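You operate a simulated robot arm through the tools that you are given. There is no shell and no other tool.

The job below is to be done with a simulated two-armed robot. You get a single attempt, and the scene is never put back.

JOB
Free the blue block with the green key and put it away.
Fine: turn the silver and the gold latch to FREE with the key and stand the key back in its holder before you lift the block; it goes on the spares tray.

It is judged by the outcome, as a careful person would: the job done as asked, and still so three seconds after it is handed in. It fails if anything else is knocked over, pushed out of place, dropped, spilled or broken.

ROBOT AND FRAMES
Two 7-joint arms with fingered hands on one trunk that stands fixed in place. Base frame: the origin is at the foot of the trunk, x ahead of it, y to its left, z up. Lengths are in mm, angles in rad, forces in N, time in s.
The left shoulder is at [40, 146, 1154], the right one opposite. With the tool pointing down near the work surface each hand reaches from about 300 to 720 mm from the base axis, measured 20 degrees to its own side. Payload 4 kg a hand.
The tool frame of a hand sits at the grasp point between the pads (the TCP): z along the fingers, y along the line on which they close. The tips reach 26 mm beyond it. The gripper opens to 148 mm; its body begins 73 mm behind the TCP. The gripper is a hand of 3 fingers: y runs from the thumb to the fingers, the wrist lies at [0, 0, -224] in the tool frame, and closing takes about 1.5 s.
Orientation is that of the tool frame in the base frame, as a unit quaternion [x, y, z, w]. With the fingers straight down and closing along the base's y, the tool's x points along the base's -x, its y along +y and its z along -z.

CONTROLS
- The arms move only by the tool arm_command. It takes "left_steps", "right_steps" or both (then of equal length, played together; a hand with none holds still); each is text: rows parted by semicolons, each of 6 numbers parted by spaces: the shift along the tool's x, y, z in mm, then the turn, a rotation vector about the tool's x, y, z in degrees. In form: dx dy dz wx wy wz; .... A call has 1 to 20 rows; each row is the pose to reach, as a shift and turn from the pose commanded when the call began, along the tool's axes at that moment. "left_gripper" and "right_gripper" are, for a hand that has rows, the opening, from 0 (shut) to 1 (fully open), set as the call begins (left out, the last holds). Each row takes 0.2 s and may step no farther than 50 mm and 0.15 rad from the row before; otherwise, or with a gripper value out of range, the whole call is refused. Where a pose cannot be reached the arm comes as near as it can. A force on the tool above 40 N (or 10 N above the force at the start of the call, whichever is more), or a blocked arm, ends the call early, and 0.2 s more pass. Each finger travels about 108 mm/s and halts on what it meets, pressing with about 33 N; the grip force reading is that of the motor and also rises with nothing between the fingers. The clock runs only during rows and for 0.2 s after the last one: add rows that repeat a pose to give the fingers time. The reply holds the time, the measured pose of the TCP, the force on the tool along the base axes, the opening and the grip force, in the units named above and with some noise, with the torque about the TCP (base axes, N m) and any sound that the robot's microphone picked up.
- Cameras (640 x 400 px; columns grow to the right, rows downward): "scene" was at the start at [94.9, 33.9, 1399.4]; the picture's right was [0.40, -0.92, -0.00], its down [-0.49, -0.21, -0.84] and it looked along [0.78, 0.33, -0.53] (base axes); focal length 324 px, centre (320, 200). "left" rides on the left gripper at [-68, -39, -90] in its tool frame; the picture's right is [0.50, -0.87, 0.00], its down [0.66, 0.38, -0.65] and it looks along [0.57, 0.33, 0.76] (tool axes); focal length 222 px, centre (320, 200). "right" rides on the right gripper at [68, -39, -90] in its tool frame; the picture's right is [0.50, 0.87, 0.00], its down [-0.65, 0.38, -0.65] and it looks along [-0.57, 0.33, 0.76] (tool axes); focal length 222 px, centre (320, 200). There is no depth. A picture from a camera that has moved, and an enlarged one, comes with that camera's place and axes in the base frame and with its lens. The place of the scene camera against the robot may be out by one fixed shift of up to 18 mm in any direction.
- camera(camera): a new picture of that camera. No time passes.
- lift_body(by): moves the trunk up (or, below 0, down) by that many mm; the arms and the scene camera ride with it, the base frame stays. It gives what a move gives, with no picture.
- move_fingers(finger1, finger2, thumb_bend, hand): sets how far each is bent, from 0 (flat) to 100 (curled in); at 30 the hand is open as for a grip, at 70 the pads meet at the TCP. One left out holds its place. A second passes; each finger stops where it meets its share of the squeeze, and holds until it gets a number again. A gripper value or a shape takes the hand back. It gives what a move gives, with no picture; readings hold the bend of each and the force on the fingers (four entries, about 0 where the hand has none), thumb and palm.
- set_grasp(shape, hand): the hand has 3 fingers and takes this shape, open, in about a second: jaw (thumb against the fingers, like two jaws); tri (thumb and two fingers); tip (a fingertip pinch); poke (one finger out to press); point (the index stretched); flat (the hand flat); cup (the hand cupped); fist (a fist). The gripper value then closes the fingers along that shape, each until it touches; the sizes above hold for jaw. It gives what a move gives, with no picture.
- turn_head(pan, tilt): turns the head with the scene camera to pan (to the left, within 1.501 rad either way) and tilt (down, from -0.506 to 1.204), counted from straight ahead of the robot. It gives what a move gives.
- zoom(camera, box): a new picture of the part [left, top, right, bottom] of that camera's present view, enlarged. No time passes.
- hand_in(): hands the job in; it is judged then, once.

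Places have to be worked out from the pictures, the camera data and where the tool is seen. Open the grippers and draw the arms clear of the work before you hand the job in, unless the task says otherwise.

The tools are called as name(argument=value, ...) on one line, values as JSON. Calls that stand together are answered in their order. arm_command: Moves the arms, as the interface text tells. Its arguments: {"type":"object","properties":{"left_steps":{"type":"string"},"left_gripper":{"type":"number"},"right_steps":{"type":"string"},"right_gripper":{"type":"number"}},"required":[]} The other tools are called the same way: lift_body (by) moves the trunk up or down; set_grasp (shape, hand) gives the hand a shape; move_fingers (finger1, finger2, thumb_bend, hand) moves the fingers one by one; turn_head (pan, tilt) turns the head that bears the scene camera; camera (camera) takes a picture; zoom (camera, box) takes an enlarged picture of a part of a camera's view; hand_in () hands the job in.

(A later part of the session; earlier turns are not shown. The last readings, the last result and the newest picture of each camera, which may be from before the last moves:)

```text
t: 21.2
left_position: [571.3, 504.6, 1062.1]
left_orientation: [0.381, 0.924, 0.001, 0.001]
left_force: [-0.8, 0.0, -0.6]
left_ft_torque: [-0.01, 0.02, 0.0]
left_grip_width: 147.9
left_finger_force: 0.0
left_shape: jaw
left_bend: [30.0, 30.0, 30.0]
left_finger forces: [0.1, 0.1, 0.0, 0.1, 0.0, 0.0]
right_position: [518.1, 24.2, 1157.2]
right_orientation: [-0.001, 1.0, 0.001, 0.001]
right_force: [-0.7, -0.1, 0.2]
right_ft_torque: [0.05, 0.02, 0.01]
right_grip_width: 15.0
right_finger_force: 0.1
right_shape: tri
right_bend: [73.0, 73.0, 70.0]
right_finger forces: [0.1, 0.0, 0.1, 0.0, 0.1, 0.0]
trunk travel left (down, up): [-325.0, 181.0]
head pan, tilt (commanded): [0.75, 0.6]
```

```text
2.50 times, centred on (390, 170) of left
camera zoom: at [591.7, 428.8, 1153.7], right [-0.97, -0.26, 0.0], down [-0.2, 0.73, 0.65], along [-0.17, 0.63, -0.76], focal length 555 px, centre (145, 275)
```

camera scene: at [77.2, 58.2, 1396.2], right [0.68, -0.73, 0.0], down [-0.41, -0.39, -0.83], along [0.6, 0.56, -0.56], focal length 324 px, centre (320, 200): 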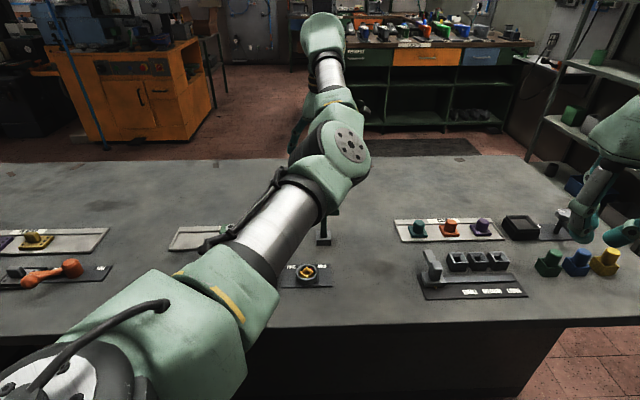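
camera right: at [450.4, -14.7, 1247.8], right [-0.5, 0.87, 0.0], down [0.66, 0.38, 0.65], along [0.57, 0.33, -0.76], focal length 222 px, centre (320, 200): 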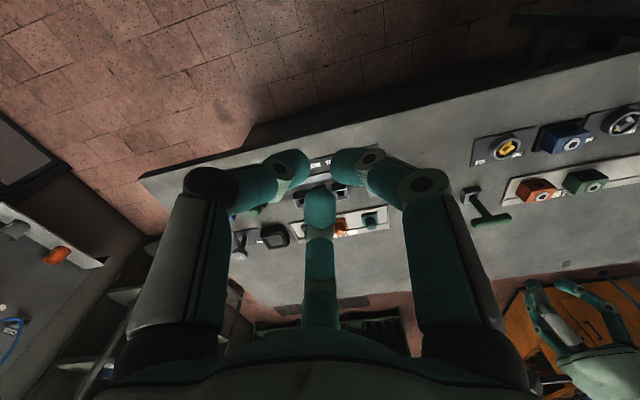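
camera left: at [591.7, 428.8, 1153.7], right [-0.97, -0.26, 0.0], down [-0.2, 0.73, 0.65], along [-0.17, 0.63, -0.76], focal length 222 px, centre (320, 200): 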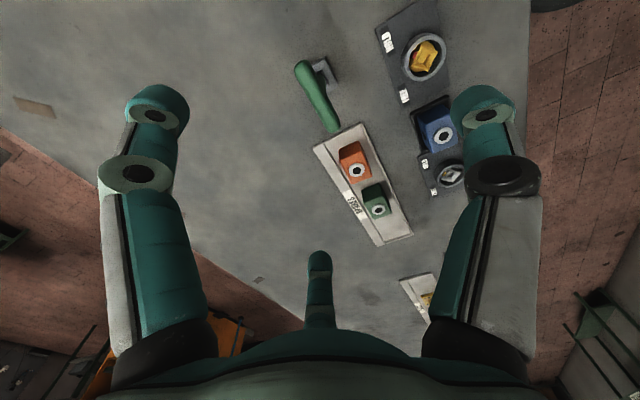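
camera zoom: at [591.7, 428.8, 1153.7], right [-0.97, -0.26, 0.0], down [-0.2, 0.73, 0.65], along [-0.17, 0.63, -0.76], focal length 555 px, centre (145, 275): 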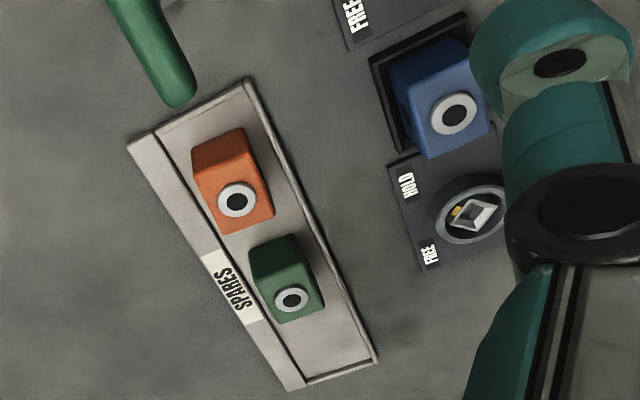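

The key axis comes out at about (573, 502), with the bar at z ≈ 895 and the holder top at about 818. Before gripping, I'll check over the gold latch, in free air, that yaw −90° to 0° is reachable.

arm_command(left_steps="10.5 -33 0 0 0 0; 21 -66 0 0 0 0; 31.5 -99 0 0 0 0; 42 -131.9 0 0 0 0; 42 -131.9 0 0 0 8; 42 -131.9 0 0 0 16; 42 -131.9 0 0 0 24; 42 -131.9 0 0 0 32; 42 -131.9 0 0 0 40; 42 -131.9 0 0 0 45; 42 -131.9 0 0 0 45")

camera(camera="left")

```text
t: 23.6
left_position: [450.1, 438.9, 1061.4]
left_orientation: [0.708, 0.706, 0.0, 0.0]
left_force: [-0.9, 0.1, -0.5]
left_ft_torque: [0.0, 0.0, -0.02]
left_grip_width: 148.0
left_finger_force: 0.0
left_shape: jaw
left_bend: [30.0, 30.0, 30.0]
left_finger forces: [0.0, 0.0, 0.0, 0.0, 0.0, 0.1]
right_position: [518.1, 24.2, 1156.9]
right_orientation: [0.0, 1.0, 0.0, -0.001]
right_force: [0.2, 0.1, -1.2]
right_ft_torque: [0.02, 0.0, 0.04]
right_grip_width: 15.3
right_finger_force: 0.1
right_shape: tri
right_bend: [73.0, 73.0, 70.0]
right_finger forces: [0.0, 0.0, 0.1, 0.0, 0.0, 0.0]
trunk travel left (down, up): [-325.0, 181.0]
head pan, tilt (commanded): [0.75, 0.6]
```

```text
taken
camera left: at [411.8, 370.0, 1151.2], right [-0.87, 0.5, 0.0], down [0.38, 0.65, 0.65], along [0.33, 0.57, -0.76], focal length 222 px, centre (320, 200)
```

left: 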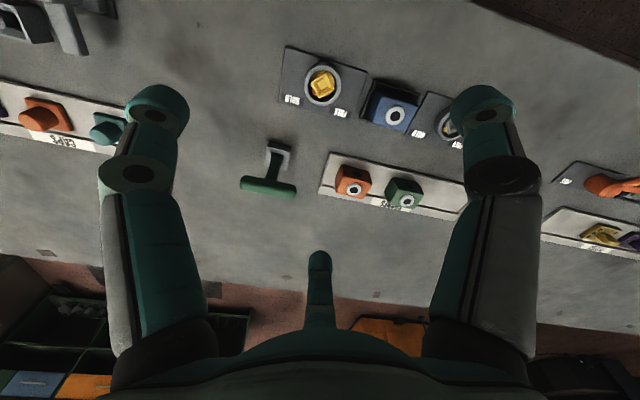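

Yaw −90° works at the gold latch. I'll zoom in on both latches from here to refine their centres and angles.

zoom(camera="left", box=[275, 40, 365, 130])

zoom(camera="left", box=[220, 120, 320, 220])

zoom(camera="left", box=[310, 70, 480, 220])

```text
4.44 times, centred on (320, 85) of left
camera zoom: at [411.8, 370.0, 1151.2], right [-0.87, 0.5, 0.0], down [0.38, 0.65, 0.65], along [0.33, 0.57, -0.76], focal length 987 px, centre (320, 711)
```

zoom: 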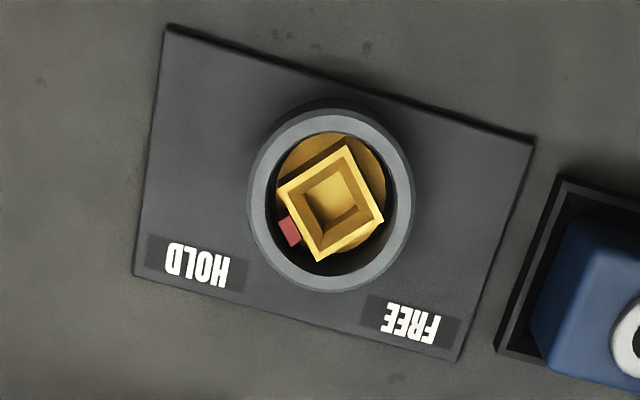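

```text
4.00 times, centred on (270, 170) of left
camera zoom: at [411.8, 370.0, 1151.2], right [-0.87, 0.5, 0.0], down [0.38, 0.65, 0.65], along [0.33, 0.57, -0.76], focal length 888 px, centre (520, 320)
```

zoom: 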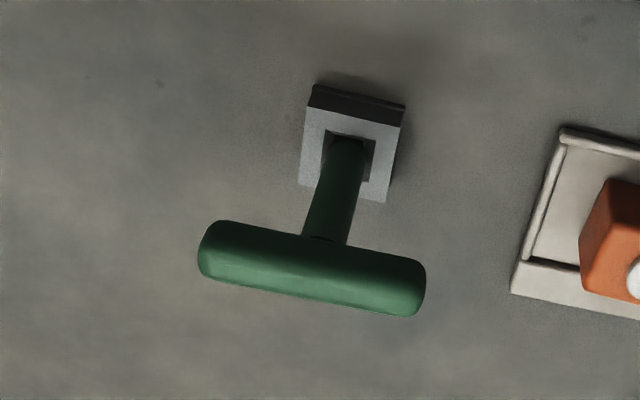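

```text
2.67 times, centred on (395, 145) of left
camera zoom: at [411.8, 370.0, 1151.2], right [-0.87, 0.5, 0.0], down [0.38, 0.65, 0.65], along [0.33, 0.57, -0.76], focal length 592 px, centre (120, 347)
```

zoom: 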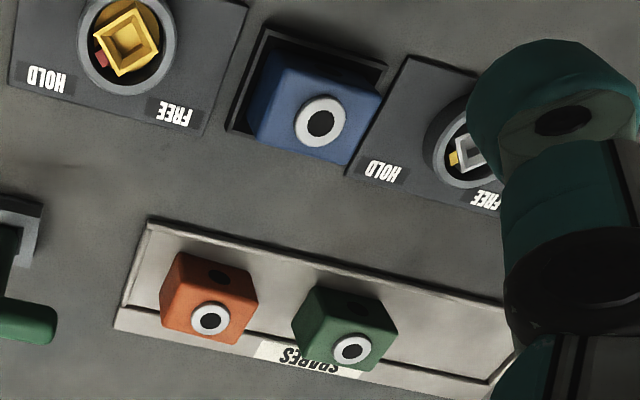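

The gold rotor's square is lined up with the base axes, and its pointer is at +x (HOLD). I'll zoom in further on the funnel and on the shaft where it enters the holder.

zoom(camera="left", box=[302, 66, 342, 106])

zoom(camera="left", box=[255, 135, 305, 185])

```text
10.00 times, centred on (322, 86) of left
camera zoom: at [411.8, 370.0, 1151.2], right [-0.87, 0.5, 0.0], down [0.38, 0.65, 0.65], along [0.33, 0.57, -0.76], focal length 2221 px, centre (300, 1340)
```

zoom: 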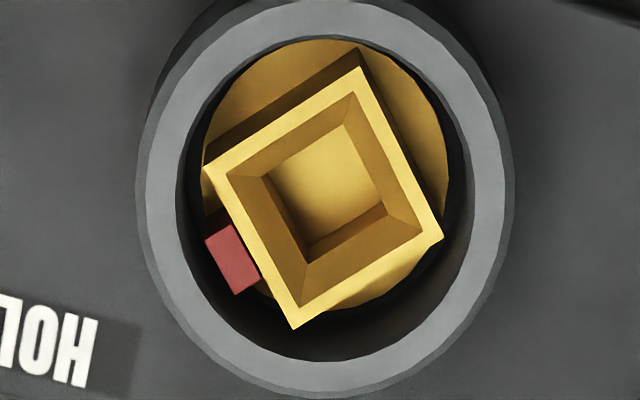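

```text
8.00 times, centred on (280, 160) of left
camera zoom: at [411.8, 370.0, 1151.2], right [-0.87, 0.5, 0.0], down [0.38, 0.65, 0.65], along [0.33, 0.57, -0.76], focal length 1777 px, centre (640, 520)
```

zoom: 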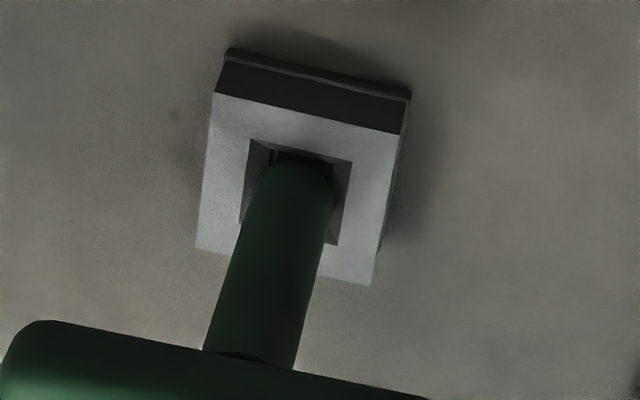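

The socket is a 13 mm square hole with a chamfered mouth about 20 mm wide, and the key's shaft is round. Next I'll check that the silver latch allows the whole yaw range from −90° to 0°.

arm_command(left_steps="30 -30 0 0 0 0; 60 -60 0 0 0 0; 90 -90 0 0 0 0; 120 -120 0 0 0 0; 151 -152 0 0 0 0; 151 -152 0 0 0 -8; 151 -152 0 0 0 -16; 151 -152 0 0 0 -24; 151 -152 0 0 0 -32; 151 -152 0 0 0 -40; 151 -152 0 0 0 -48; 151 -152 0 0 0 -56; 151 -152 0 0 0 -64; 151 -152 0 0 0 -72; 151 -152 0 0 0 -80; 151 -152 0 0 0 -88; 151 -152 0 0 0 -90; 151 -152 0 0 0 -90")

camera(camera="left")

```text
t: 27.4
left_position: [298.6, 588.9, 1062.2]
left_orientation: [-0.001, 1.0, 0.001, 0.0]
left_force: [-0.3, 0.2, 0.4]
left_ft_torque: [-0.01, 0.0, -0.01]
left_grip_width: 147.8
left_finger_force: 0.1
left_shape: jaw
left_bend: [30.0, 30.0, 30.0]
left_finger forces: [0.0, 0.1, 0.0, 0.0, 0.0, 0.1]
right_position: [518.6, 24.8, 1157.2]
right_orientation: [0.001, 1.0, 0.002, 0.0]
right_force: [-1.1, 0.3, 0.3]
right_ft_torque: [0.03, -0.03, 0.0]
right_grip_width: 15.0
right_finger_force: 0.0
right_shape: tri
right_bend: [73.0, 73.0, 70.0]
right_finger forces: [0.0, 0.1, 0.1, 0.0, 0.0, 0.0]
trunk travel left (down, up): [-325.0, 181.0]
head pan, tilt (commanded): [0.75, 0.6]
```

```text
taken
camera left: at [367.3, 549.9, 1151.7], right [-0.5, -0.87, 0.0], down [-0.66, 0.38, 0.65], along [-0.57, 0.33, -0.76], focal length 222 px, centre (320, 200)
```

left: 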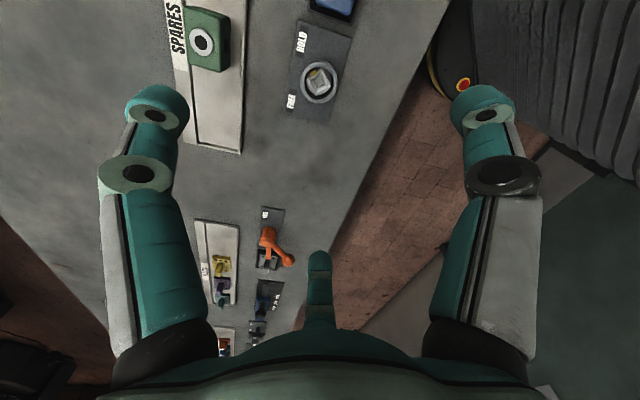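

The full yaw range works at the silver latch. I'll zoom in on the silver latch and the tray from this pose.

zoom(camera="left", box=[295, 60, 345, 110])

zoom(camera="left", box=[150, 0, 370, 170])

```text
8.00 times, centred on (320, 85) of left
camera zoom: at [367.3, 549.9, 1151.7], right [-0.5, -0.87, 0.0], down [-0.66, 0.38, 0.65], along [-0.57, 0.33, -0.76], focal length 1777 px, centre (320, 1120)
```

zoom: 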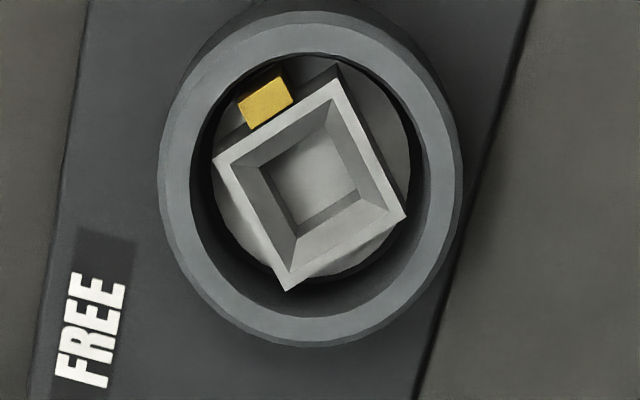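

```text
2.35 times, centred on (260, 85) of left
camera zoom: at [367.3, 549.9, 1151.7], right [-0.5, -0.87, 0.0], down [-0.66, 0.38, 0.65], along [-0.57, 0.33, -0.76], focal length 523 px, centre (461, 471)
```

zoom: 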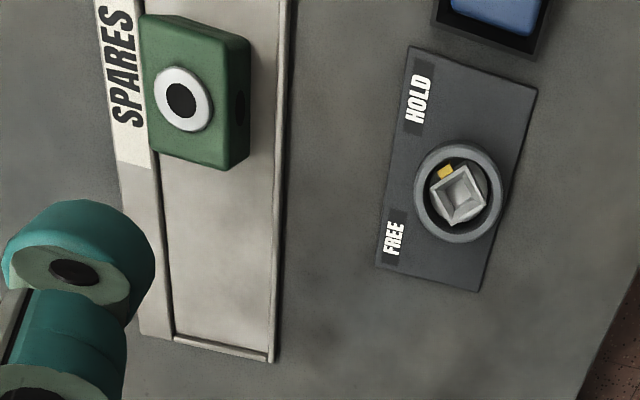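

The silver socket centre is at (300, 590), square to the base axes like the gold one. Now I'll go back over the key at yaw −45°, still high.

arm_command(left_steps="-40 -12.4 0 0 0 7; -80 -24.8 0 0 0 14; -120 -37.2 0 0 0 21; -160 -49.7 0 0 0 28; -200 -62.1 0 0 0 35; -240 -74.5 0 0 0 42; -274.4 -86.9 0 0 0 45; -274.4 -86.9 0 0 0 45")

camera(camera="left")

```text
t: 29.2
left_position: [574.3, 499.8, 1060.9]
left_orientation: [0.383, 0.924, 0.001, 0.0]
left_force: [-0.1, -0.4, -0.6]
left_ft_torque: [0.01, 0.0, -0.04]
left_grip_width: 147.6
left_finger_force: 0.0
left_shape: jaw
left_bend: [30.0, 30.0, 30.0]
left_finger forces: [0.1, 0.0, 0.0, 0.0, 0.0, 0.0]
right_position: [519.7, 23.8, 1155.8]
right_orientation: [0.0, 1.0, 0.001, -0.001]
right_force: [0.4, -0.2, 0.2]
right_ft_torque: [0.0, -0.01, -0.03]
right_grip_width: 15.2
right_finger_force: 0.1
right_shape: tri
right_bend: [73.0, 73.0, 70.0]
right_finger forces: [0.1, 0.0, 0.0, 0.0, 0.2, 0.0]
trunk travel left (down, up): [-325.0, 181.0]
head pan, tilt (commanded): [0.75, 0.6]
```

```text
taken
camera left: at [594.6, 425.2, 1151.4], right [-0.97, -0.26, 0.0], down [-0.2, 0.73, 0.65], along [-0.17, 0.63, -0.76], focal length 222 px, centre (320, 200)
```

left: 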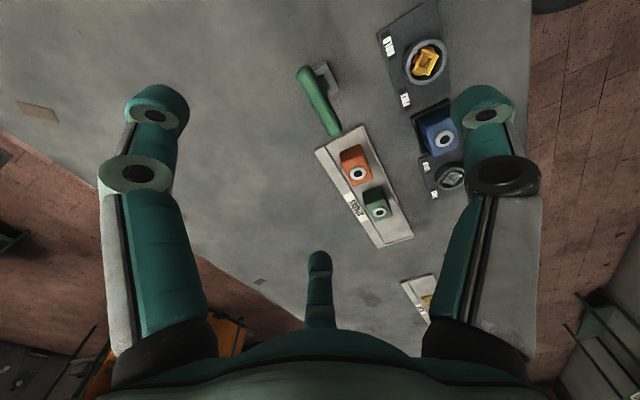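

The bar centre sits right under the TCP in the image, as predicted. I'll come down with the fingers open to TCP z ≈ 930 and check.

arm_command(left_steps="0 0 33 0 0 0; 0 0 66 0 0 0; 0 0 99 0 0 0; 0 0 131 0 0 0; 0 0 131 0 0 0", left_gripper=1.0)

camera(camera="left")

camera(camera="scene")

```text
t: 30.4
left_position: [572.7, 501.4, 932.9]
left_orientation: [0.382, 0.924, 0.0, 0.002]
left_force: [0.5, -0.1, 0.1]
left_ft_torque: [0.02, -0.03, 0.02]
left_grip_width: 147.7
left_finger_force: 0.1
left_shape: jaw
left_bend: [30.0, 30.0, 30.0]
left_finger forces: [0.0, 0.0, 0.0, 0.1, 0.0, 0.1]
right_position: [517.8, 23.1, 1157.1]
right_orientation: [0.0, 1.0, 0.001, 0.0]
right_force: [0.5, -0.5, 0.2]
right_ft_torque: [-0.01, -0.01, -0.03]
right_grip_width: 15.1
right_finger_force: 0.0
right_shape: tri
right_bend: [73.0, 73.0, 70.0]
right_finger forces: [0.0, 0.0, 0.0, 0.0, 0.0, 0.0]
trunk travel left (down, up): [-325.0, 181.0]
head pan, tilt (commanded): [0.75, 0.6]
```

```text
taken
camera left: at [593.8, 425.2, 1022.6], right [-0.97, -0.26, 0.0], down [-0.2, 0.73, 0.65], along [-0.17, 0.63, -0.76], focal length 222 px, centre (320, 200)
```

left: 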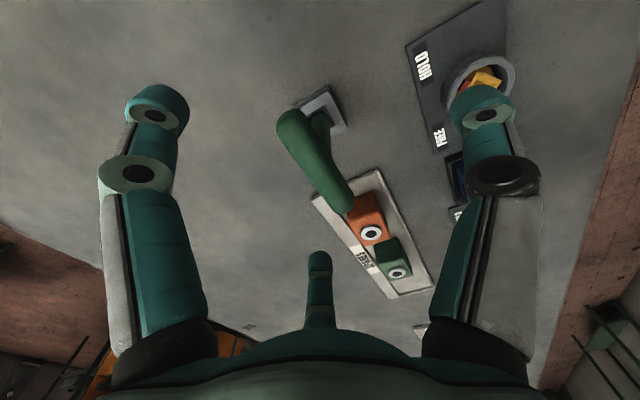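

```text
taken
camera scene: at [77.1, 58.4, 1396.3], right [0.68, -0.73, 0.0], down [-0.41, -0.39, -0.83], along [0.6, 0.56, -0.56], focal length 324 px, centre (320, 200)
```

scene: 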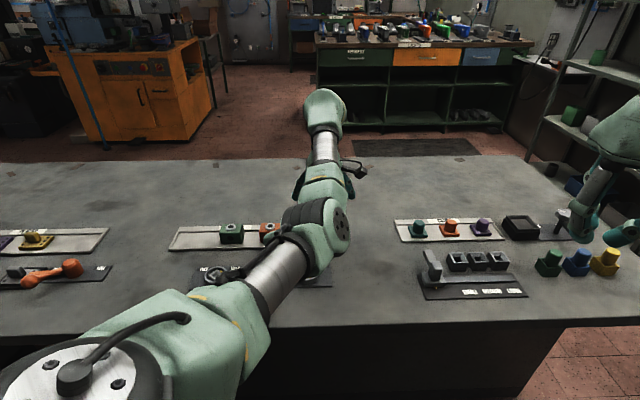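

The bar lies between the open fingers near the TCP axis. I'll zoom in to measure how well it is centred.

zoom(camera="left", box=[250, 70, 390, 220])

```text
2.67 times, centred on (320, 145) of left
camera zoom: at [593.8, 425.2, 1022.6], right [-0.97, -0.26, 0.0], down [-0.2, 0.73, 0.65], along [-0.17, 0.63, -0.76], focal length 592 px, centre (320, 347)
```

zoom: 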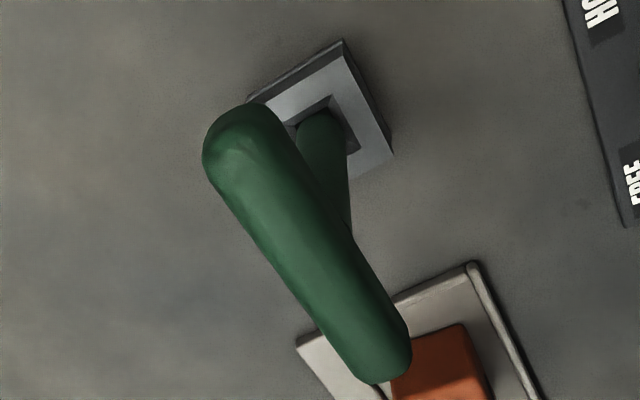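

The shaft axis agrees with the TCP axis to within about 1 mm. I'll go down to TCP z ≈ 876 and close partway, to a 34 mm opening.

arm_command(left_steps="0 0 20 0 0 0; 0 0 40 0 0 0; 0 0 56.5 0 0 0; 0 0 56.5 0 0 0", left_gripper=1.0)

arm_command(left_steps="0 0 0 0 0 0; 0 0 0 0 0 0; 0 0 0 0 0 0; 0 0 0 0 0 0; 0 0 0 0 0 0; 0 0 0 0 0 0; 0 0 0 0 0 0", left_gripper=0.23)

camera(camera="left")

zoom(camera="left", box=[240, 110, 400, 250])

```text
t: 31.4
left_position: [572.8, 501.3, 874.7]
left_orientation: [0.383, 0.924, 0.001, 0.0]
left_force: [-0.3, 0.5, 0.7]
left_ft_torque: [0.01, 0.02, -0.01]
left_grip_width: 147.9
left_finger_force: 0.1
left_shape: jaw
left_bend: [30.0, 30.0, 30.0]
left_finger forces: [0.1, 0.0, 0.1, 0.0, 0.0, 0.0]
right_position: [518.1, 22.9, 1157.4]
right_orientation: [0.0, 1.0, 0.001, 0.001]
right_force: [0.1, -0.1, 0.9]
right_ft_torque: [0.02, 0.01, 0.0]
right_grip_width: 15.0
right_finger_force: 0.1
right_shape: tri
right_bend: [73.0, 73.0, 70.0]
right_finger forces: [0.0, 0.0, 0.0, 0.0, 0.1, 0.0]
trunk travel left (down, up): [-325.0, 181.0]
head pan, tilt (commanded): [0.75, 0.6]
```

```text
t: 33.0
left_position: [573.5, 500.8, 874.6]
left_orientation: [0.383, 0.924, 0.001, 0.0]
left_force: [-0.4, -0.3, -0.5]
left_ft_torque: [0.02, 0.0, -0.02]
left_grip_width: 34.6
left_finger_force: 0.0
left_shape: jaw
left_bend: [76.0, 76.0, 70.0]
left_finger forces: [0.0, 0.0, 0.0, 0.0, 0.1, 0.0]
right_position: [517.8, 24.3, 1155.7]
right_orientation: [0.0, 1.0, 0.001, 0.0]
right_force: [-0.4, 0.1, -0.8]
right_ft_torque: [0.01, -0.03, -0.01]
right_grip_width: 15.2
right_finger_force: 0.0
right_shape: tri
right_bend: [73.0, 73.0, 70.0]
right_finger forces: [0.0, 0.1, 0.0, 0.0, 0.0, 0.0]
trunk travel left (down, up): [-325.0, 181.0]
head pan, tilt (commanded): [0.75, 0.6]
```

```text
taken
camera left: at [594.5, 425.5, 965.4], right [-0.97, -0.26, 0.0], down [-0.2, 0.73, 0.65], along [-0.17, 0.63, -0.76], focal length 222 px, centre (320, 200)
```

left: 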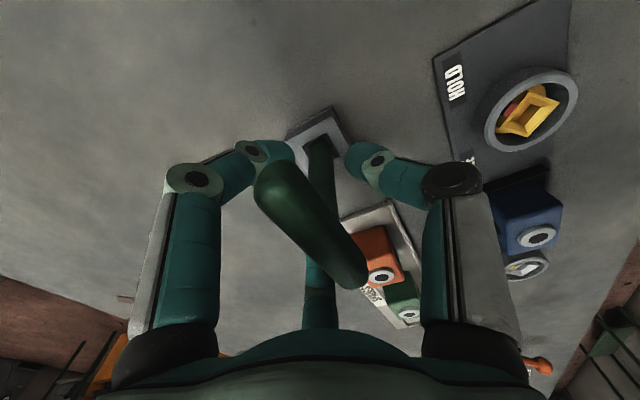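

```text
2.86 times, centred on (320, 180) of left
camera zoom: at [594.5, 425.5, 965.4], right [-0.97, -0.26, 0.0], down [-0.2, 0.73, 0.65], along [-0.17, 0.63, -0.76], focal length 635 px, centre (320, 257)
```

zoom: 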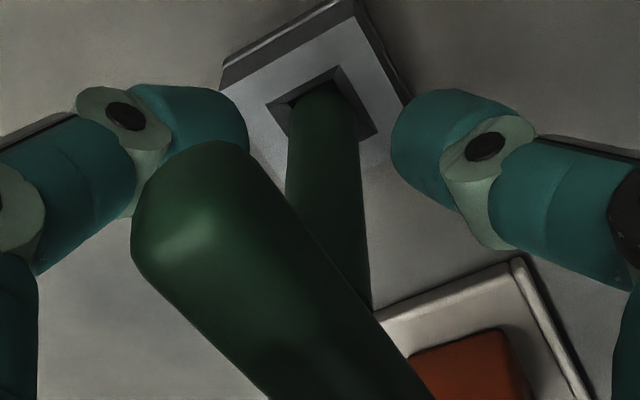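

The fingers straddle the shaft, which sits about 1 mm towards the thumb. I'll shift the hand to match and close onto the shaft.

arm_command(left_steps="0.5 -1 0 0 0 0; 0.5 -1 0 0 0 0; 0.5 -1 0 0 0 0; 0.5 -1 0 0 0 0; 0.5 -1 0 0 0 0; 0.5 -1 0 0 0 0", left_gripper=0.0)

zoom(camera="left", box=[240, 110, 400, 250])

```text
t: 34.4
left_position: [572.9, 501.0, 874.4]
left_orientation: [0.382, 0.924, 0.001, 0.0]
left_force: [0.4, 0.3, -0.5]
left_ft_torque: [0.03, -0.03, 0.0]
left_grip_width: 11.3
left_finger_force: 33.0
left_shape: jaw
left_bend: [73.0, 73.0, 70.0]
left_finger forces: [28.9, 29.6, 0.0, 0.1, 29.1, 0.1]
right_position: [518.4, 24.7, 1156.7]
right_orientation: [0.0, 1.0, 0.0, -0.001]
right_force: [0.5, 0.6, -0.3]
right_ft_torque: [0.02, -0.01, -0.02]
right_grip_width: 15.1
right_finger_force: 0.0
right_shape: tri
right_bend: [73.0, 73.0, 70.0]
right_finger forces: [0.0, 0.0, 0.0, 0.0, 0.0, 0.0]
trunk travel left (down, up): [-325.0, 181.0]
head pan, tilt (commanded): [0.75, 0.6]
```

```text
2.86 times, centred on (320, 180) of left
camera zoom: at [593.5, 425.3, 964.9], right [-0.97, -0.26, 0.0], down [-0.2, 0.73, 0.65], along [-0.17, 0.63, -0.76], focal length 635 px, centre (320, 257)
```

zoom: 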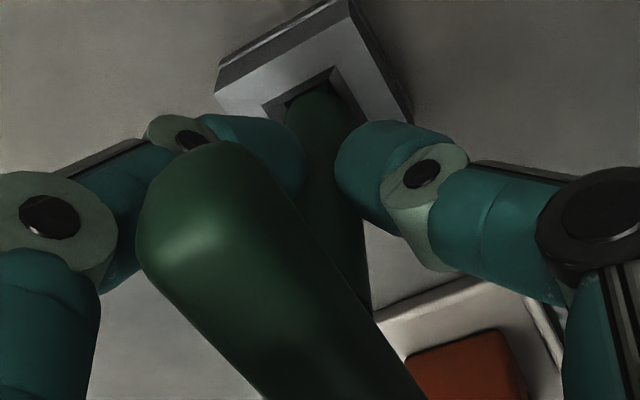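

The grip is balanced at about 29 N per finger with almost no side load. I'll lift the key straight up, slowly.

arm_command(left_steps="0.5 -1 -4 0 0 0; 0.5 -1 -8 0 0 0; 0.5 -1 -14 0 0 0; 0.5 -1 -22 0 0 0; 0.5 -1 -32 0 0 0; 0.5 -1 -45 0 0 0; 0.5 -1 -60 0 0 0; 0.5 -1 -80 0 0 0; 0.5 -1 -100 0 0 0; 0.5 -1 -100 0 0 0")

camera(camera="left")

camera(camera="scene")

camera(camera="right")

```text
t: 36.6
left_position: [571.2, 502.5, 975.0]
left_orientation: [0.383, 0.924, 0.001, 0.0]
left_force: [0.2, 0.2, -1.3]
left_ft_torque: [-0.04, 0.01, -0.01]
left_grip_width: 11.6
left_finger_force: 32.8
left_shape: jaw
left_bend: [73.0, 73.0, 70.0]
left_finger forces: [29.0, 29.6, 0.0, 0.0, 29.1, 0.1]
right_position: [518.3, 24.7, 1157.3]
right_orientation: [0.001, 1.0, 0.0, 0.0]
right_force: [0.2, 0.8, 0.3]
right_ft_torque: [0.01, 0.02, -0.03]
right_grip_width: 15.0
right_finger_force: 0.0
right_shape: tri
right_bend: [73.0, 73.0, 70.0]
right_finger forces: [0.0, 0.0, 0.1, 0.0, 0.0, 0.0]
trunk travel left (down, up): [-325.0, 181.0]
head pan, tilt (commanded): [0.75, 0.6]
```

```text
taken
camera left: at [591.9, 426.8, 1064.7], right [-0.97, -0.26, 0.0], down [-0.2, 0.73, 0.65], along [-0.17, 0.63, -0.76], focal length 222 px, centre (320, 200)
```

left: 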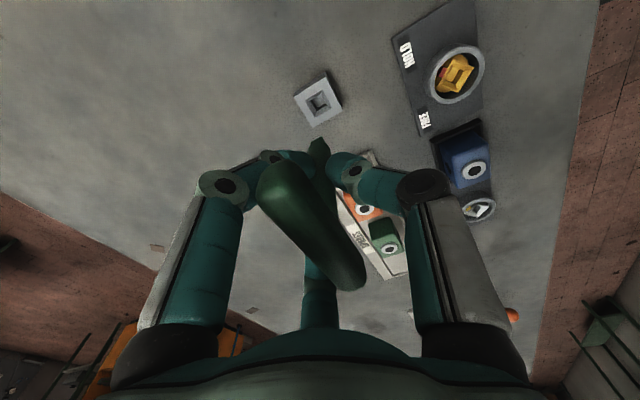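

```text
taken
camera scene: at [77.8, 59.2, 1396.1], right [0.68, -0.73, 0.0], down [-0.41, -0.39, -0.82], along [0.6, 0.56, -0.57], focal length 324 px, centre (320, 200)
```

scene: 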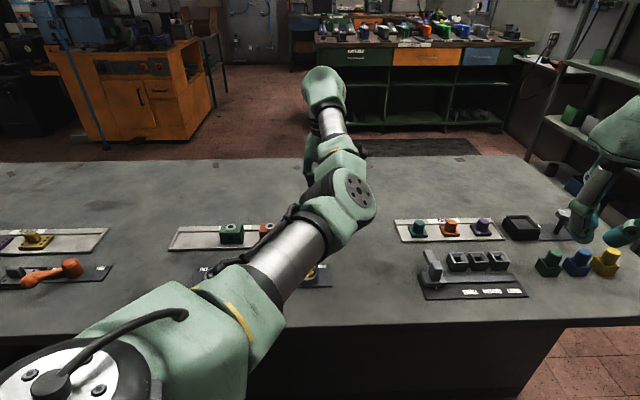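

```text
taken
camera right: at [450.7, -14.4, 1247.6], right [-0.5, 0.87, 0.0], down [0.66, 0.38, 0.65], along [0.57, 0.33, -0.76], focal length 222 px, centre (320, 200)
```

right: 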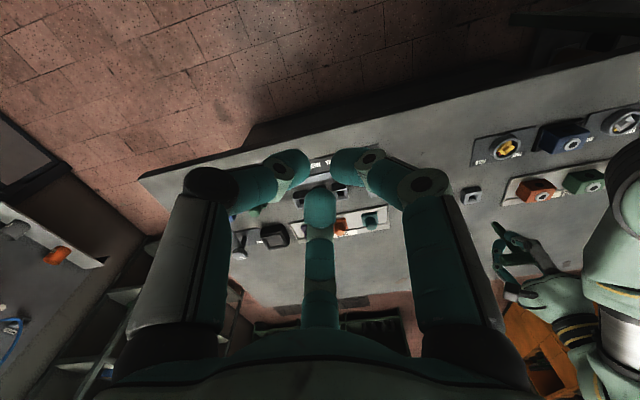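

The key came out cleanly. I'll zoom in on the bit's end and the empty holder.

zoom(camera="left", box=[280, 60, 370, 190])

zoom(camera="right", box=[460, 180, 580, 300])

zoom(camera="left", box=[300, 125, 340, 165])

```text
3.08 times, centred on (325, 125) of left
camera zoom: at [591.9, 426.8, 1064.7], right [-0.97, -0.26, 0.0], down [-0.2, 0.73, 0.65], along [-0.17, 0.63, -0.76], focal length 684 px, centre (305, 431)
```

zoom: 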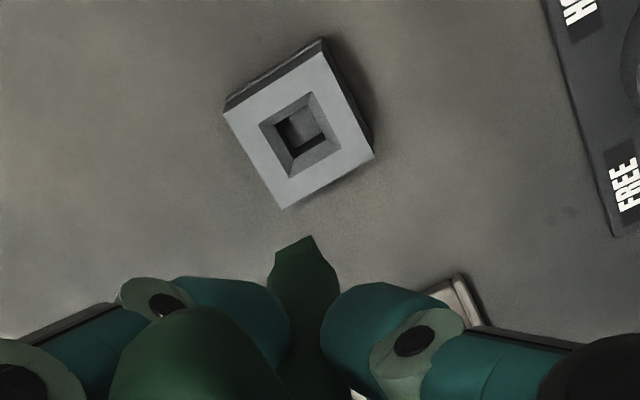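

```text
3.33 times, centred on (520, 240) of right
camera zoom: at [450.7, -14.4, 1247.6], right [-0.5, 0.87, 0.0], down [0.66, 0.38, 0.65], along [0.57, 0.33, -0.76], focal length 740 px, centre (-347, 67)
```

zoom: 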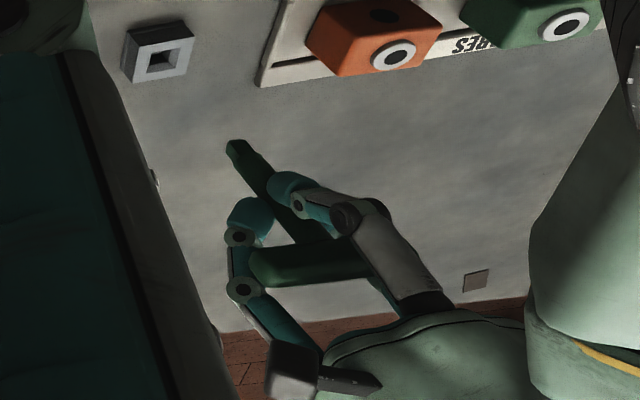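

```text
10.00 times, centred on (320, 145) of left
camera zoom: at [591.9, 426.8, 1064.7], right [-0.97, -0.26, 0.0], down [-0.2, 0.73, 0.65], along [-0.17, 0.63, -0.76], focal length 2221 px, centre (320, 750)
```

zoom: 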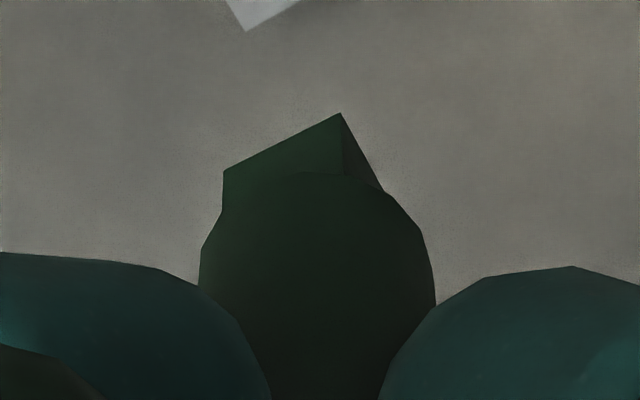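

The key is a round shaft with a square bit of about 10 mm, lined up with the tool axes and ending about 65 mm below the TCP. I'll carry it over the gold latch and turn to yaw −90°, which squares it to the socket.

arm_command(left_steps="6.4 -18.4 0 0 0 6.5; 12.7 -36.8 0 0 0 13; 19.1 -55.2 0 0 0 19.5; 25.4 -73.5 0 0 0 26; 31.8 -91.9 0 0 0 32.5; 38.1 -110.3 0 0 0 39; 44.5 -128.7 0 0 0 45; 44.5 -128.7 0 0 0 45; 44.5 -128.7 0 0 0 45")

camera(camera="left")

zoom(camera="left", box=[280, 50, 370, 180])

camera(camera="scene")

```text
t: 38.6
left_position: [450.9, 440.7, 974.5]
left_orientation: [0.707, 0.707, 0.0, 0.001]
left_force: [0.3, 0.4, -1.6]
left_ft_torque: [0.0, 0.01, -0.01]
left_grip_width: 11.5
left_finger_force: 33.2
left_shape: jaw
left_bend: [73.0, 73.0, 70.0]
left_finger forces: [28.9, 29.7, 0.1, 0.0, 29.0, 0.0]
right_position: [518.1, 24.5, 1156.7]
right_orientation: [0.0, 1.0, 0.002, -0.002]
right_force: [0.4, 0.6, 0.1]
right_ft_torque: [0.01, -0.02, 0.01]
right_grip_width: 15.1
right_finger_force: 0.1
right_shape: tri
right_bend: [73.0, 73.0, 70.0]
right_finger forces: [0.0, 0.1, 0.1, 0.0, 0.0, 0.0]
trunk travel left (down, up): [-325.0, 181.0]
head pan, tilt (commanded): [0.75, 0.6]
```

```text
taken
camera left: at [411.9, 373.9, 1063.9], right [-0.87, 0.5, 0.0], down [0.38, 0.65, 0.65], along [0.33, 0.57, -0.76], focal length 222 px, centre (320, 200)
```

left: 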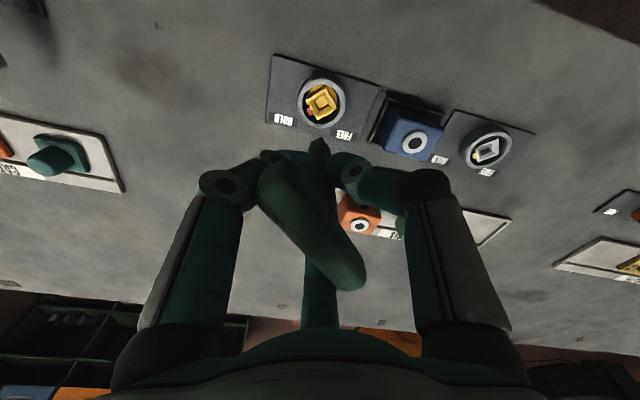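

```text
3.08 times, centred on (325, 115) of left
camera zoom: at [411.9, 373.9, 1063.9], right [-0.87, 0.5, 0.0], down [0.38, 0.65, 0.65], along [0.33, 0.57, -0.76], focal length 684 px, centre (305, 462)
```

zoom: 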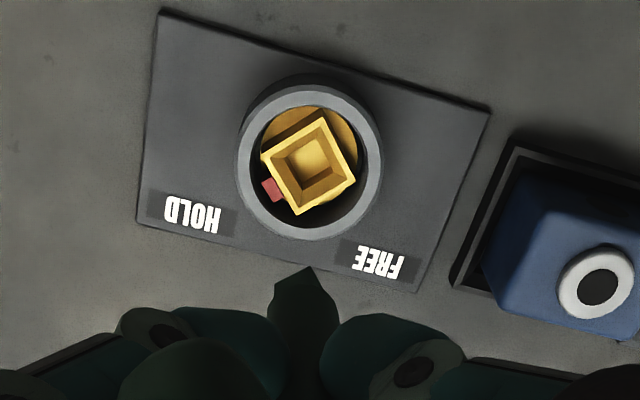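

```text
taken
camera scene: at [77.5, 58.9, 1396.2], right [0.68, -0.73, 0.0], down [-0.41, -0.39, -0.82], along [0.6, 0.56, -0.57], focal length 324 px, centre (320, 200)
```

scene: 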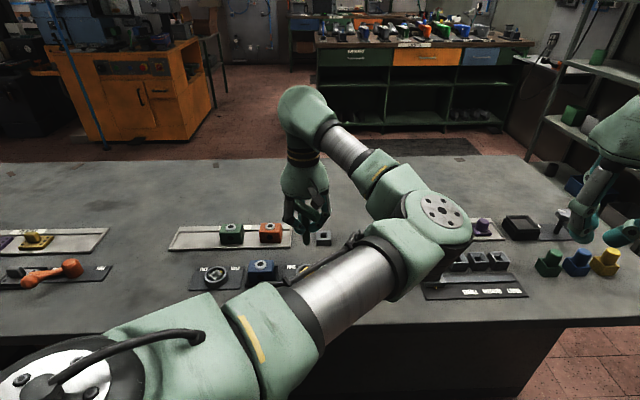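

The bit is squared to the gold socket but about 2 mm off in x. I'll correct that and come down until the bit tip is about 15 mm above the rim.

arm_command(left_steps="0 -1.9 15 0 0 0; 0 -1.9 35 0 0 0; 0 -1.9 55 0 0 0; 0 -1.9 75 0 0 0; 0 -1.9 75 0 0 0")

camera(camera="left")

zoom(camera="left", box=[275, 80, 365, 180])

zoom(camera="scene", box=[240, 170, 360, 300])

```text
t: 39.8
left_position: [446.5, 441.5, 897.8]
left_orientation: [0.707, 0.707, 0.001, 0.0]
left_force: [-0.8, 0.3, -1.6]
left_ft_torque: [0.0, 0.02, 0.01]
left_grip_width: 11.4
left_finger_force: 33.4
left_shape: jaw
left_bend: [73.0, 73.0, 70.0]
left_finger forces: [29.1, 29.8, 0.0, 0.0, 28.9, 0.0]
right_position: [517.3, 24.0, 1156.1]
right_orientation: [0.001, 1.0, 0.001, -0.001]
right_force: [0.2, -0.1, -0.3]
right_ft_torque: [0.01, 0.03, -0.03]
right_grip_width: 15.0
right_finger_force: 0.1
right_shape: tri
right_bend: [73.0, 73.0, 70.0]
right_finger forces: [0.0, 0.1, 0.0, 0.1, 0.0, 0.0]
trunk travel left (down, up): [-325.0, 181.0]
head pan, tilt (commanded): [0.75, 0.6]
```

```text
taken
camera left: at [407.4, 374.1, 988.0], right [-0.87, 0.5, 0.0], down [0.38, 0.65, 0.65], along [0.33, 0.57, -0.76], focal length 222 px, centre (320, 200)
```

left: 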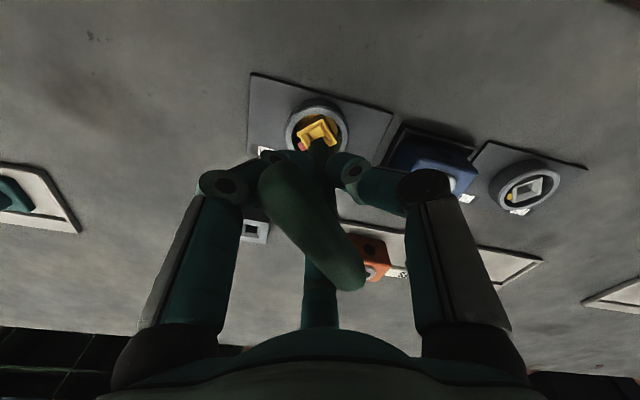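

```text
4.00 times, centred on (320, 130) of left
camera zoom: at [407.4, 374.1, 988.0], right [-0.87, 0.5, 0.0], down [0.38, 0.65, 0.65], along [0.33, 0.57, -0.76], focal length 888 px, centre (320, 480)
```

zoom: 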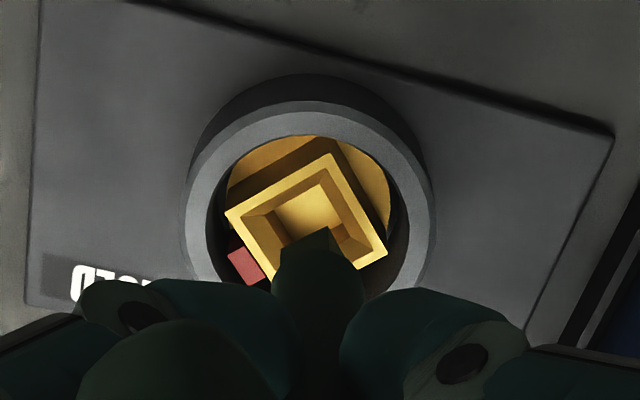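

```text
3.08 times, centred on (300, 235) of scene
camera zoom: at [77.4, 58.7, 1396.2], right [0.68, -0.73, 0.0], down [-0.41, -0.39, -0.82], along [0.6, 0.56, -0.57], focal length 997 px, centre (382, 92)
```

zoom: 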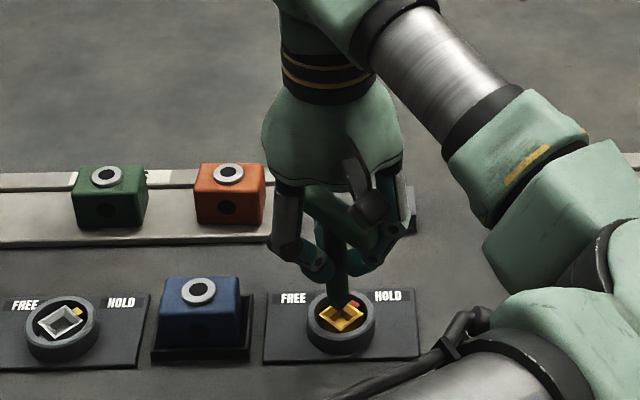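

The scene camera now sees the bit above the socket well, and the socket is about 3 mm further in +x than the tool axis. I'll shift by that and check again.

arm_command(left_steps="0.3 3.2 0 0 0 0; 0.3 3.2 0 0 0 0; 0.3 3.2 0 0 0 0")

zoom(camera="left", box=[275, 80, 365, 180])

zoom(camera="scene", box=[275, 225, 335, 285])

```text
t: 40.6
left_position: [448.6, 442.1, 896.7]
left_orientation: [0.707, 0.707, 0.0, 0.0]
left_force: [0.3, -0.4, -1.3]
left_ft_torque: [-0.01, 0.0, 0.03]
left_grip_width: 11.6
left_finger_force: 32.8
left_shape: jaw
left_bend: [73.0, 73.0, 70.0]
left_finger forces: [29.1, 29.7, 0.1, 0.0, 28.9, 0.1]
right_position: [518.5, 25.1, 1156.1]
right_orientation: [0.0, 1.0, 0.0, -0.001]
right_force: [0.5, -0.2, -0.3]
right_ft_torque: [-0.01, 0.05, -0.01]
right_grip_width: 14.9
right_finger_force: 0.2
right_shape: tri
right_bend: [73.0, 73.0, 70.0]
right_finger forces: [0.0, 0.0, 0.0, 0.1, 0.0, 0.1]
trunk travel left (down, up): [-325.0, 181.0]
head pan, tilt (commanded): [0.75, 0.6]
```

```text
4.00 times, centred on (320, 130) of left
camera zoom: at [411.2, 374.9, 987.5], right [-0.87, 0.5, 0.0], down [0.38, 0.65, 0.65], along [0.33, 0.57, -0.76], focal length 888 px, centre (320, 480)
```

zoom: 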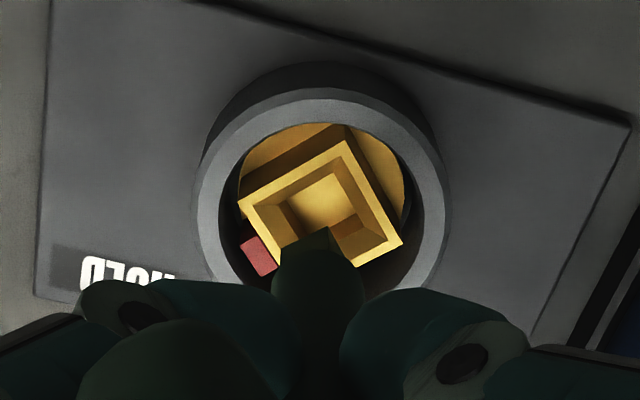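

```text
6.67 times, centred on (305, 255) of scene
camera zoom: at [77.5, 59.0, 1396.2], right [0.68, -0.73, 0.0], down [-0.41, -0.39, -0.82], along [0.6, 0.56, -0.57], focal length 2160 px, centre (420, -167)
```

zoom: 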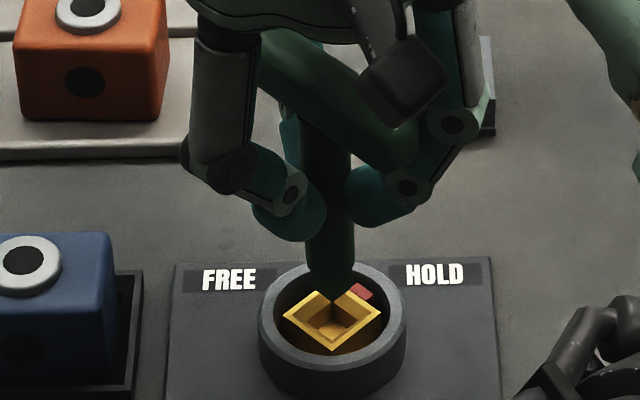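

The bit is centred over the socket in both views. I'll lower it 15 mm, watching the force.

arm_command(left_steps="0 0 4 0 0 0; 0 0 8 0 0 0; 0 0 11 0 0 0; 0 0 13 0 0 0; 0 0 15 0 0 0; 0 0 15 0 0 0")

zoom(camera="scene", box=[275, 225, 335, 285])

zoom(camera="left", box=[275, 90, 365, 180])

```text
t: 42.0
left_position: [450.9, 441.9, 883.7]
left_orientation: [0.706, 0.708, 0.0, 0.0]
left_force: [-1.6, -0.1, -0.6]
left_ft_torque: [0.02, 0.1, 0.01]
left_grip_width: 11.6
left_finger_force: 33.4
left_shape: jaw
left_bend: [73.0, 73.0, 70.0]
left_finger forces: [28.8, 30.0, 0.0, 0.0, 30.3, 0.0]
right_position: [518.1, 24.5, 1157.1]
right_orientation: [0.0, 1.0, 0.0, 0.0]
right_force: [-0.5, 0.2, 0.1]
right_ft_torque: [-0.01, 0.0, 0.01]
right_grip_width: 15.0
right_finger_force: 0.0
right_shape: tri
right_bend: [73.0, 73.0, 70.0]
right_finger forces: [0.1, 0.0, 0.0, 0.0, 0.1, 0.0]
trunk travel left (down, up): [-325.0, 181.0]
head pan, tilt (commanded): [0.75, 0.6]
```

```text
6.67 times, centred on (305, 255) of scene
camera zoom: at [77.2, 58.9, 1396.2], right [0.68, -0.73, 0.0], down [-0.41, -0.39, -0.82], along [0.6, 0.56, -0.57], focal length 2160 px, centre (420, -167)
```

zoom: 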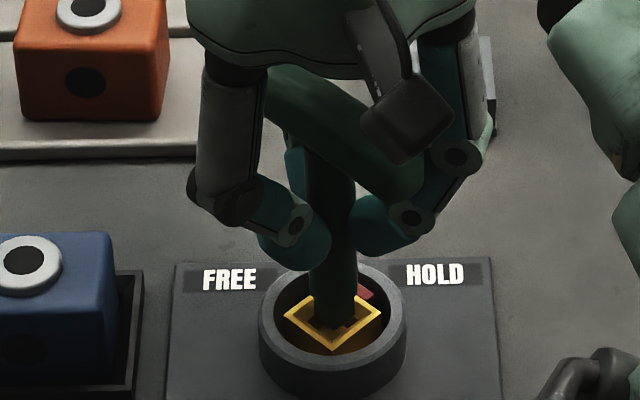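

```text
4.44 times, centred on (320, 135) of left
camera zoom: at [412.1, 374.2, 973.6], right [-0.87, 0.5, 0.0], down [0.38, 0.65, 0.65], along [0.33, 0.57, -0.76], focal length 987 px, centre (320, 489)
```

zoom: 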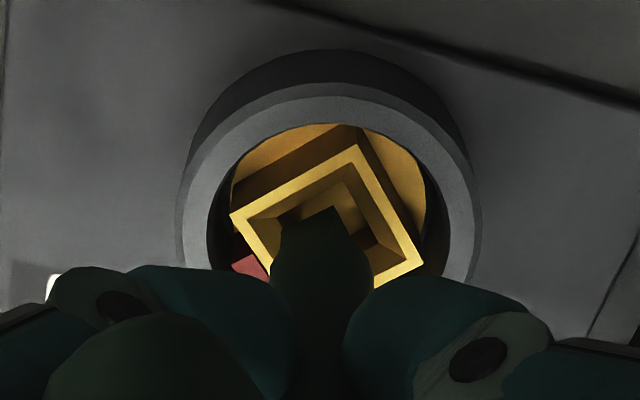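

The bit is entering the mouth with a light sideways touch. I'll continue down in small steps, nudging slightly towards −x.

arm_command(left_steps="0 -0.7 1.5 0 0 0; 0 -0.7 3 0 0 0; 0 -0.7 4.5 0 0 0; 0 -0.7 6 0 0 0; 0 -0.7 6 0 0 0")

zoom(camera="scene", box=[275, 225, 335, 285])

zoom(camera="left", box=[275, 90, 365, 180])

```text
t: 43.2
left_position: [449.1, 442.6, 877.5]
left_orientation: [0.707, 0.708, 0.001, -0.001]
left_force: [-0.8, -0.6, -1.2]
left_ft_torque: [0.0, 0.08, 0.0]
left_grip_width: 11.3
left_finger_force: 33.1
left_shape: jaw
left_bend: [73.0, 73.0, 70.0]
left_finger forces: [28.8, 30.2, 0.1, 0.1, 29.7, 0.0]
right_position: [517.3, 24.4, 1157.3]
right_orientation: [0.001, 1.0, 0.001, 0.0]
right_force: [-0.5, -0.4, 0.4]
right_ft_torque: [-0.01, -0.03, -0.03]
right_grip_width: 15.0
right_finger_force: 0.2
right_shape: tri
right_bend: [73.0, 73.0, 70.0]
right_finger forces: [0.0, 0.1, 0.0, 0.1, 0.0, 0.0]
trunk travel left (down, up): [-325.0, 181.0]
head pan, tilt (commanded): [0.75, 0.6]
```

```text
6.67 times, centred on (305, 255) of scene
camera zoom: at [77.4, 58.9, 1396.2], right [0.68, -0.73, 0.0], down [-0.41, -0.39, -0.82], along [0.6, 0.56, -0.57], focal length 2160 px, centre (420, -167)
```

zoom: 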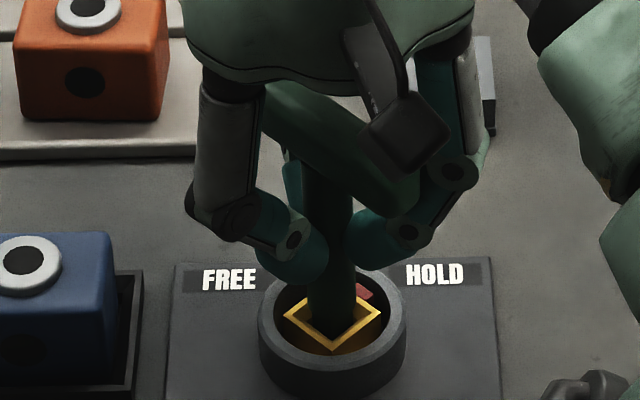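

```text
4.44 times, centred on (320, 135) of left
camera zoom: at [411.3, 374.6, 967.6], right [-0.87, 0.5, 0.0], down [0.38, 0.65, 0.65], along [0.33, 0.57, -0.76], focal length 987 px, centre (320, 489)
```

zoom: 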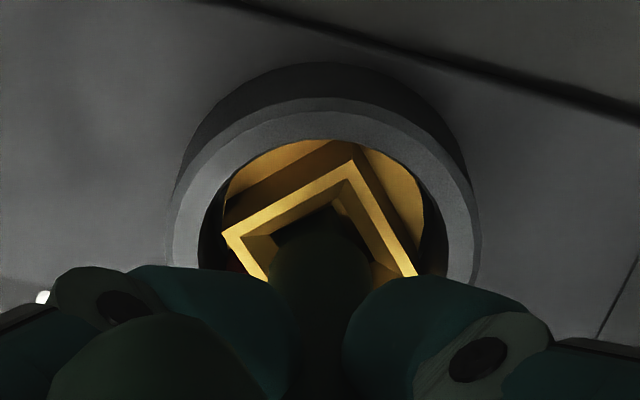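

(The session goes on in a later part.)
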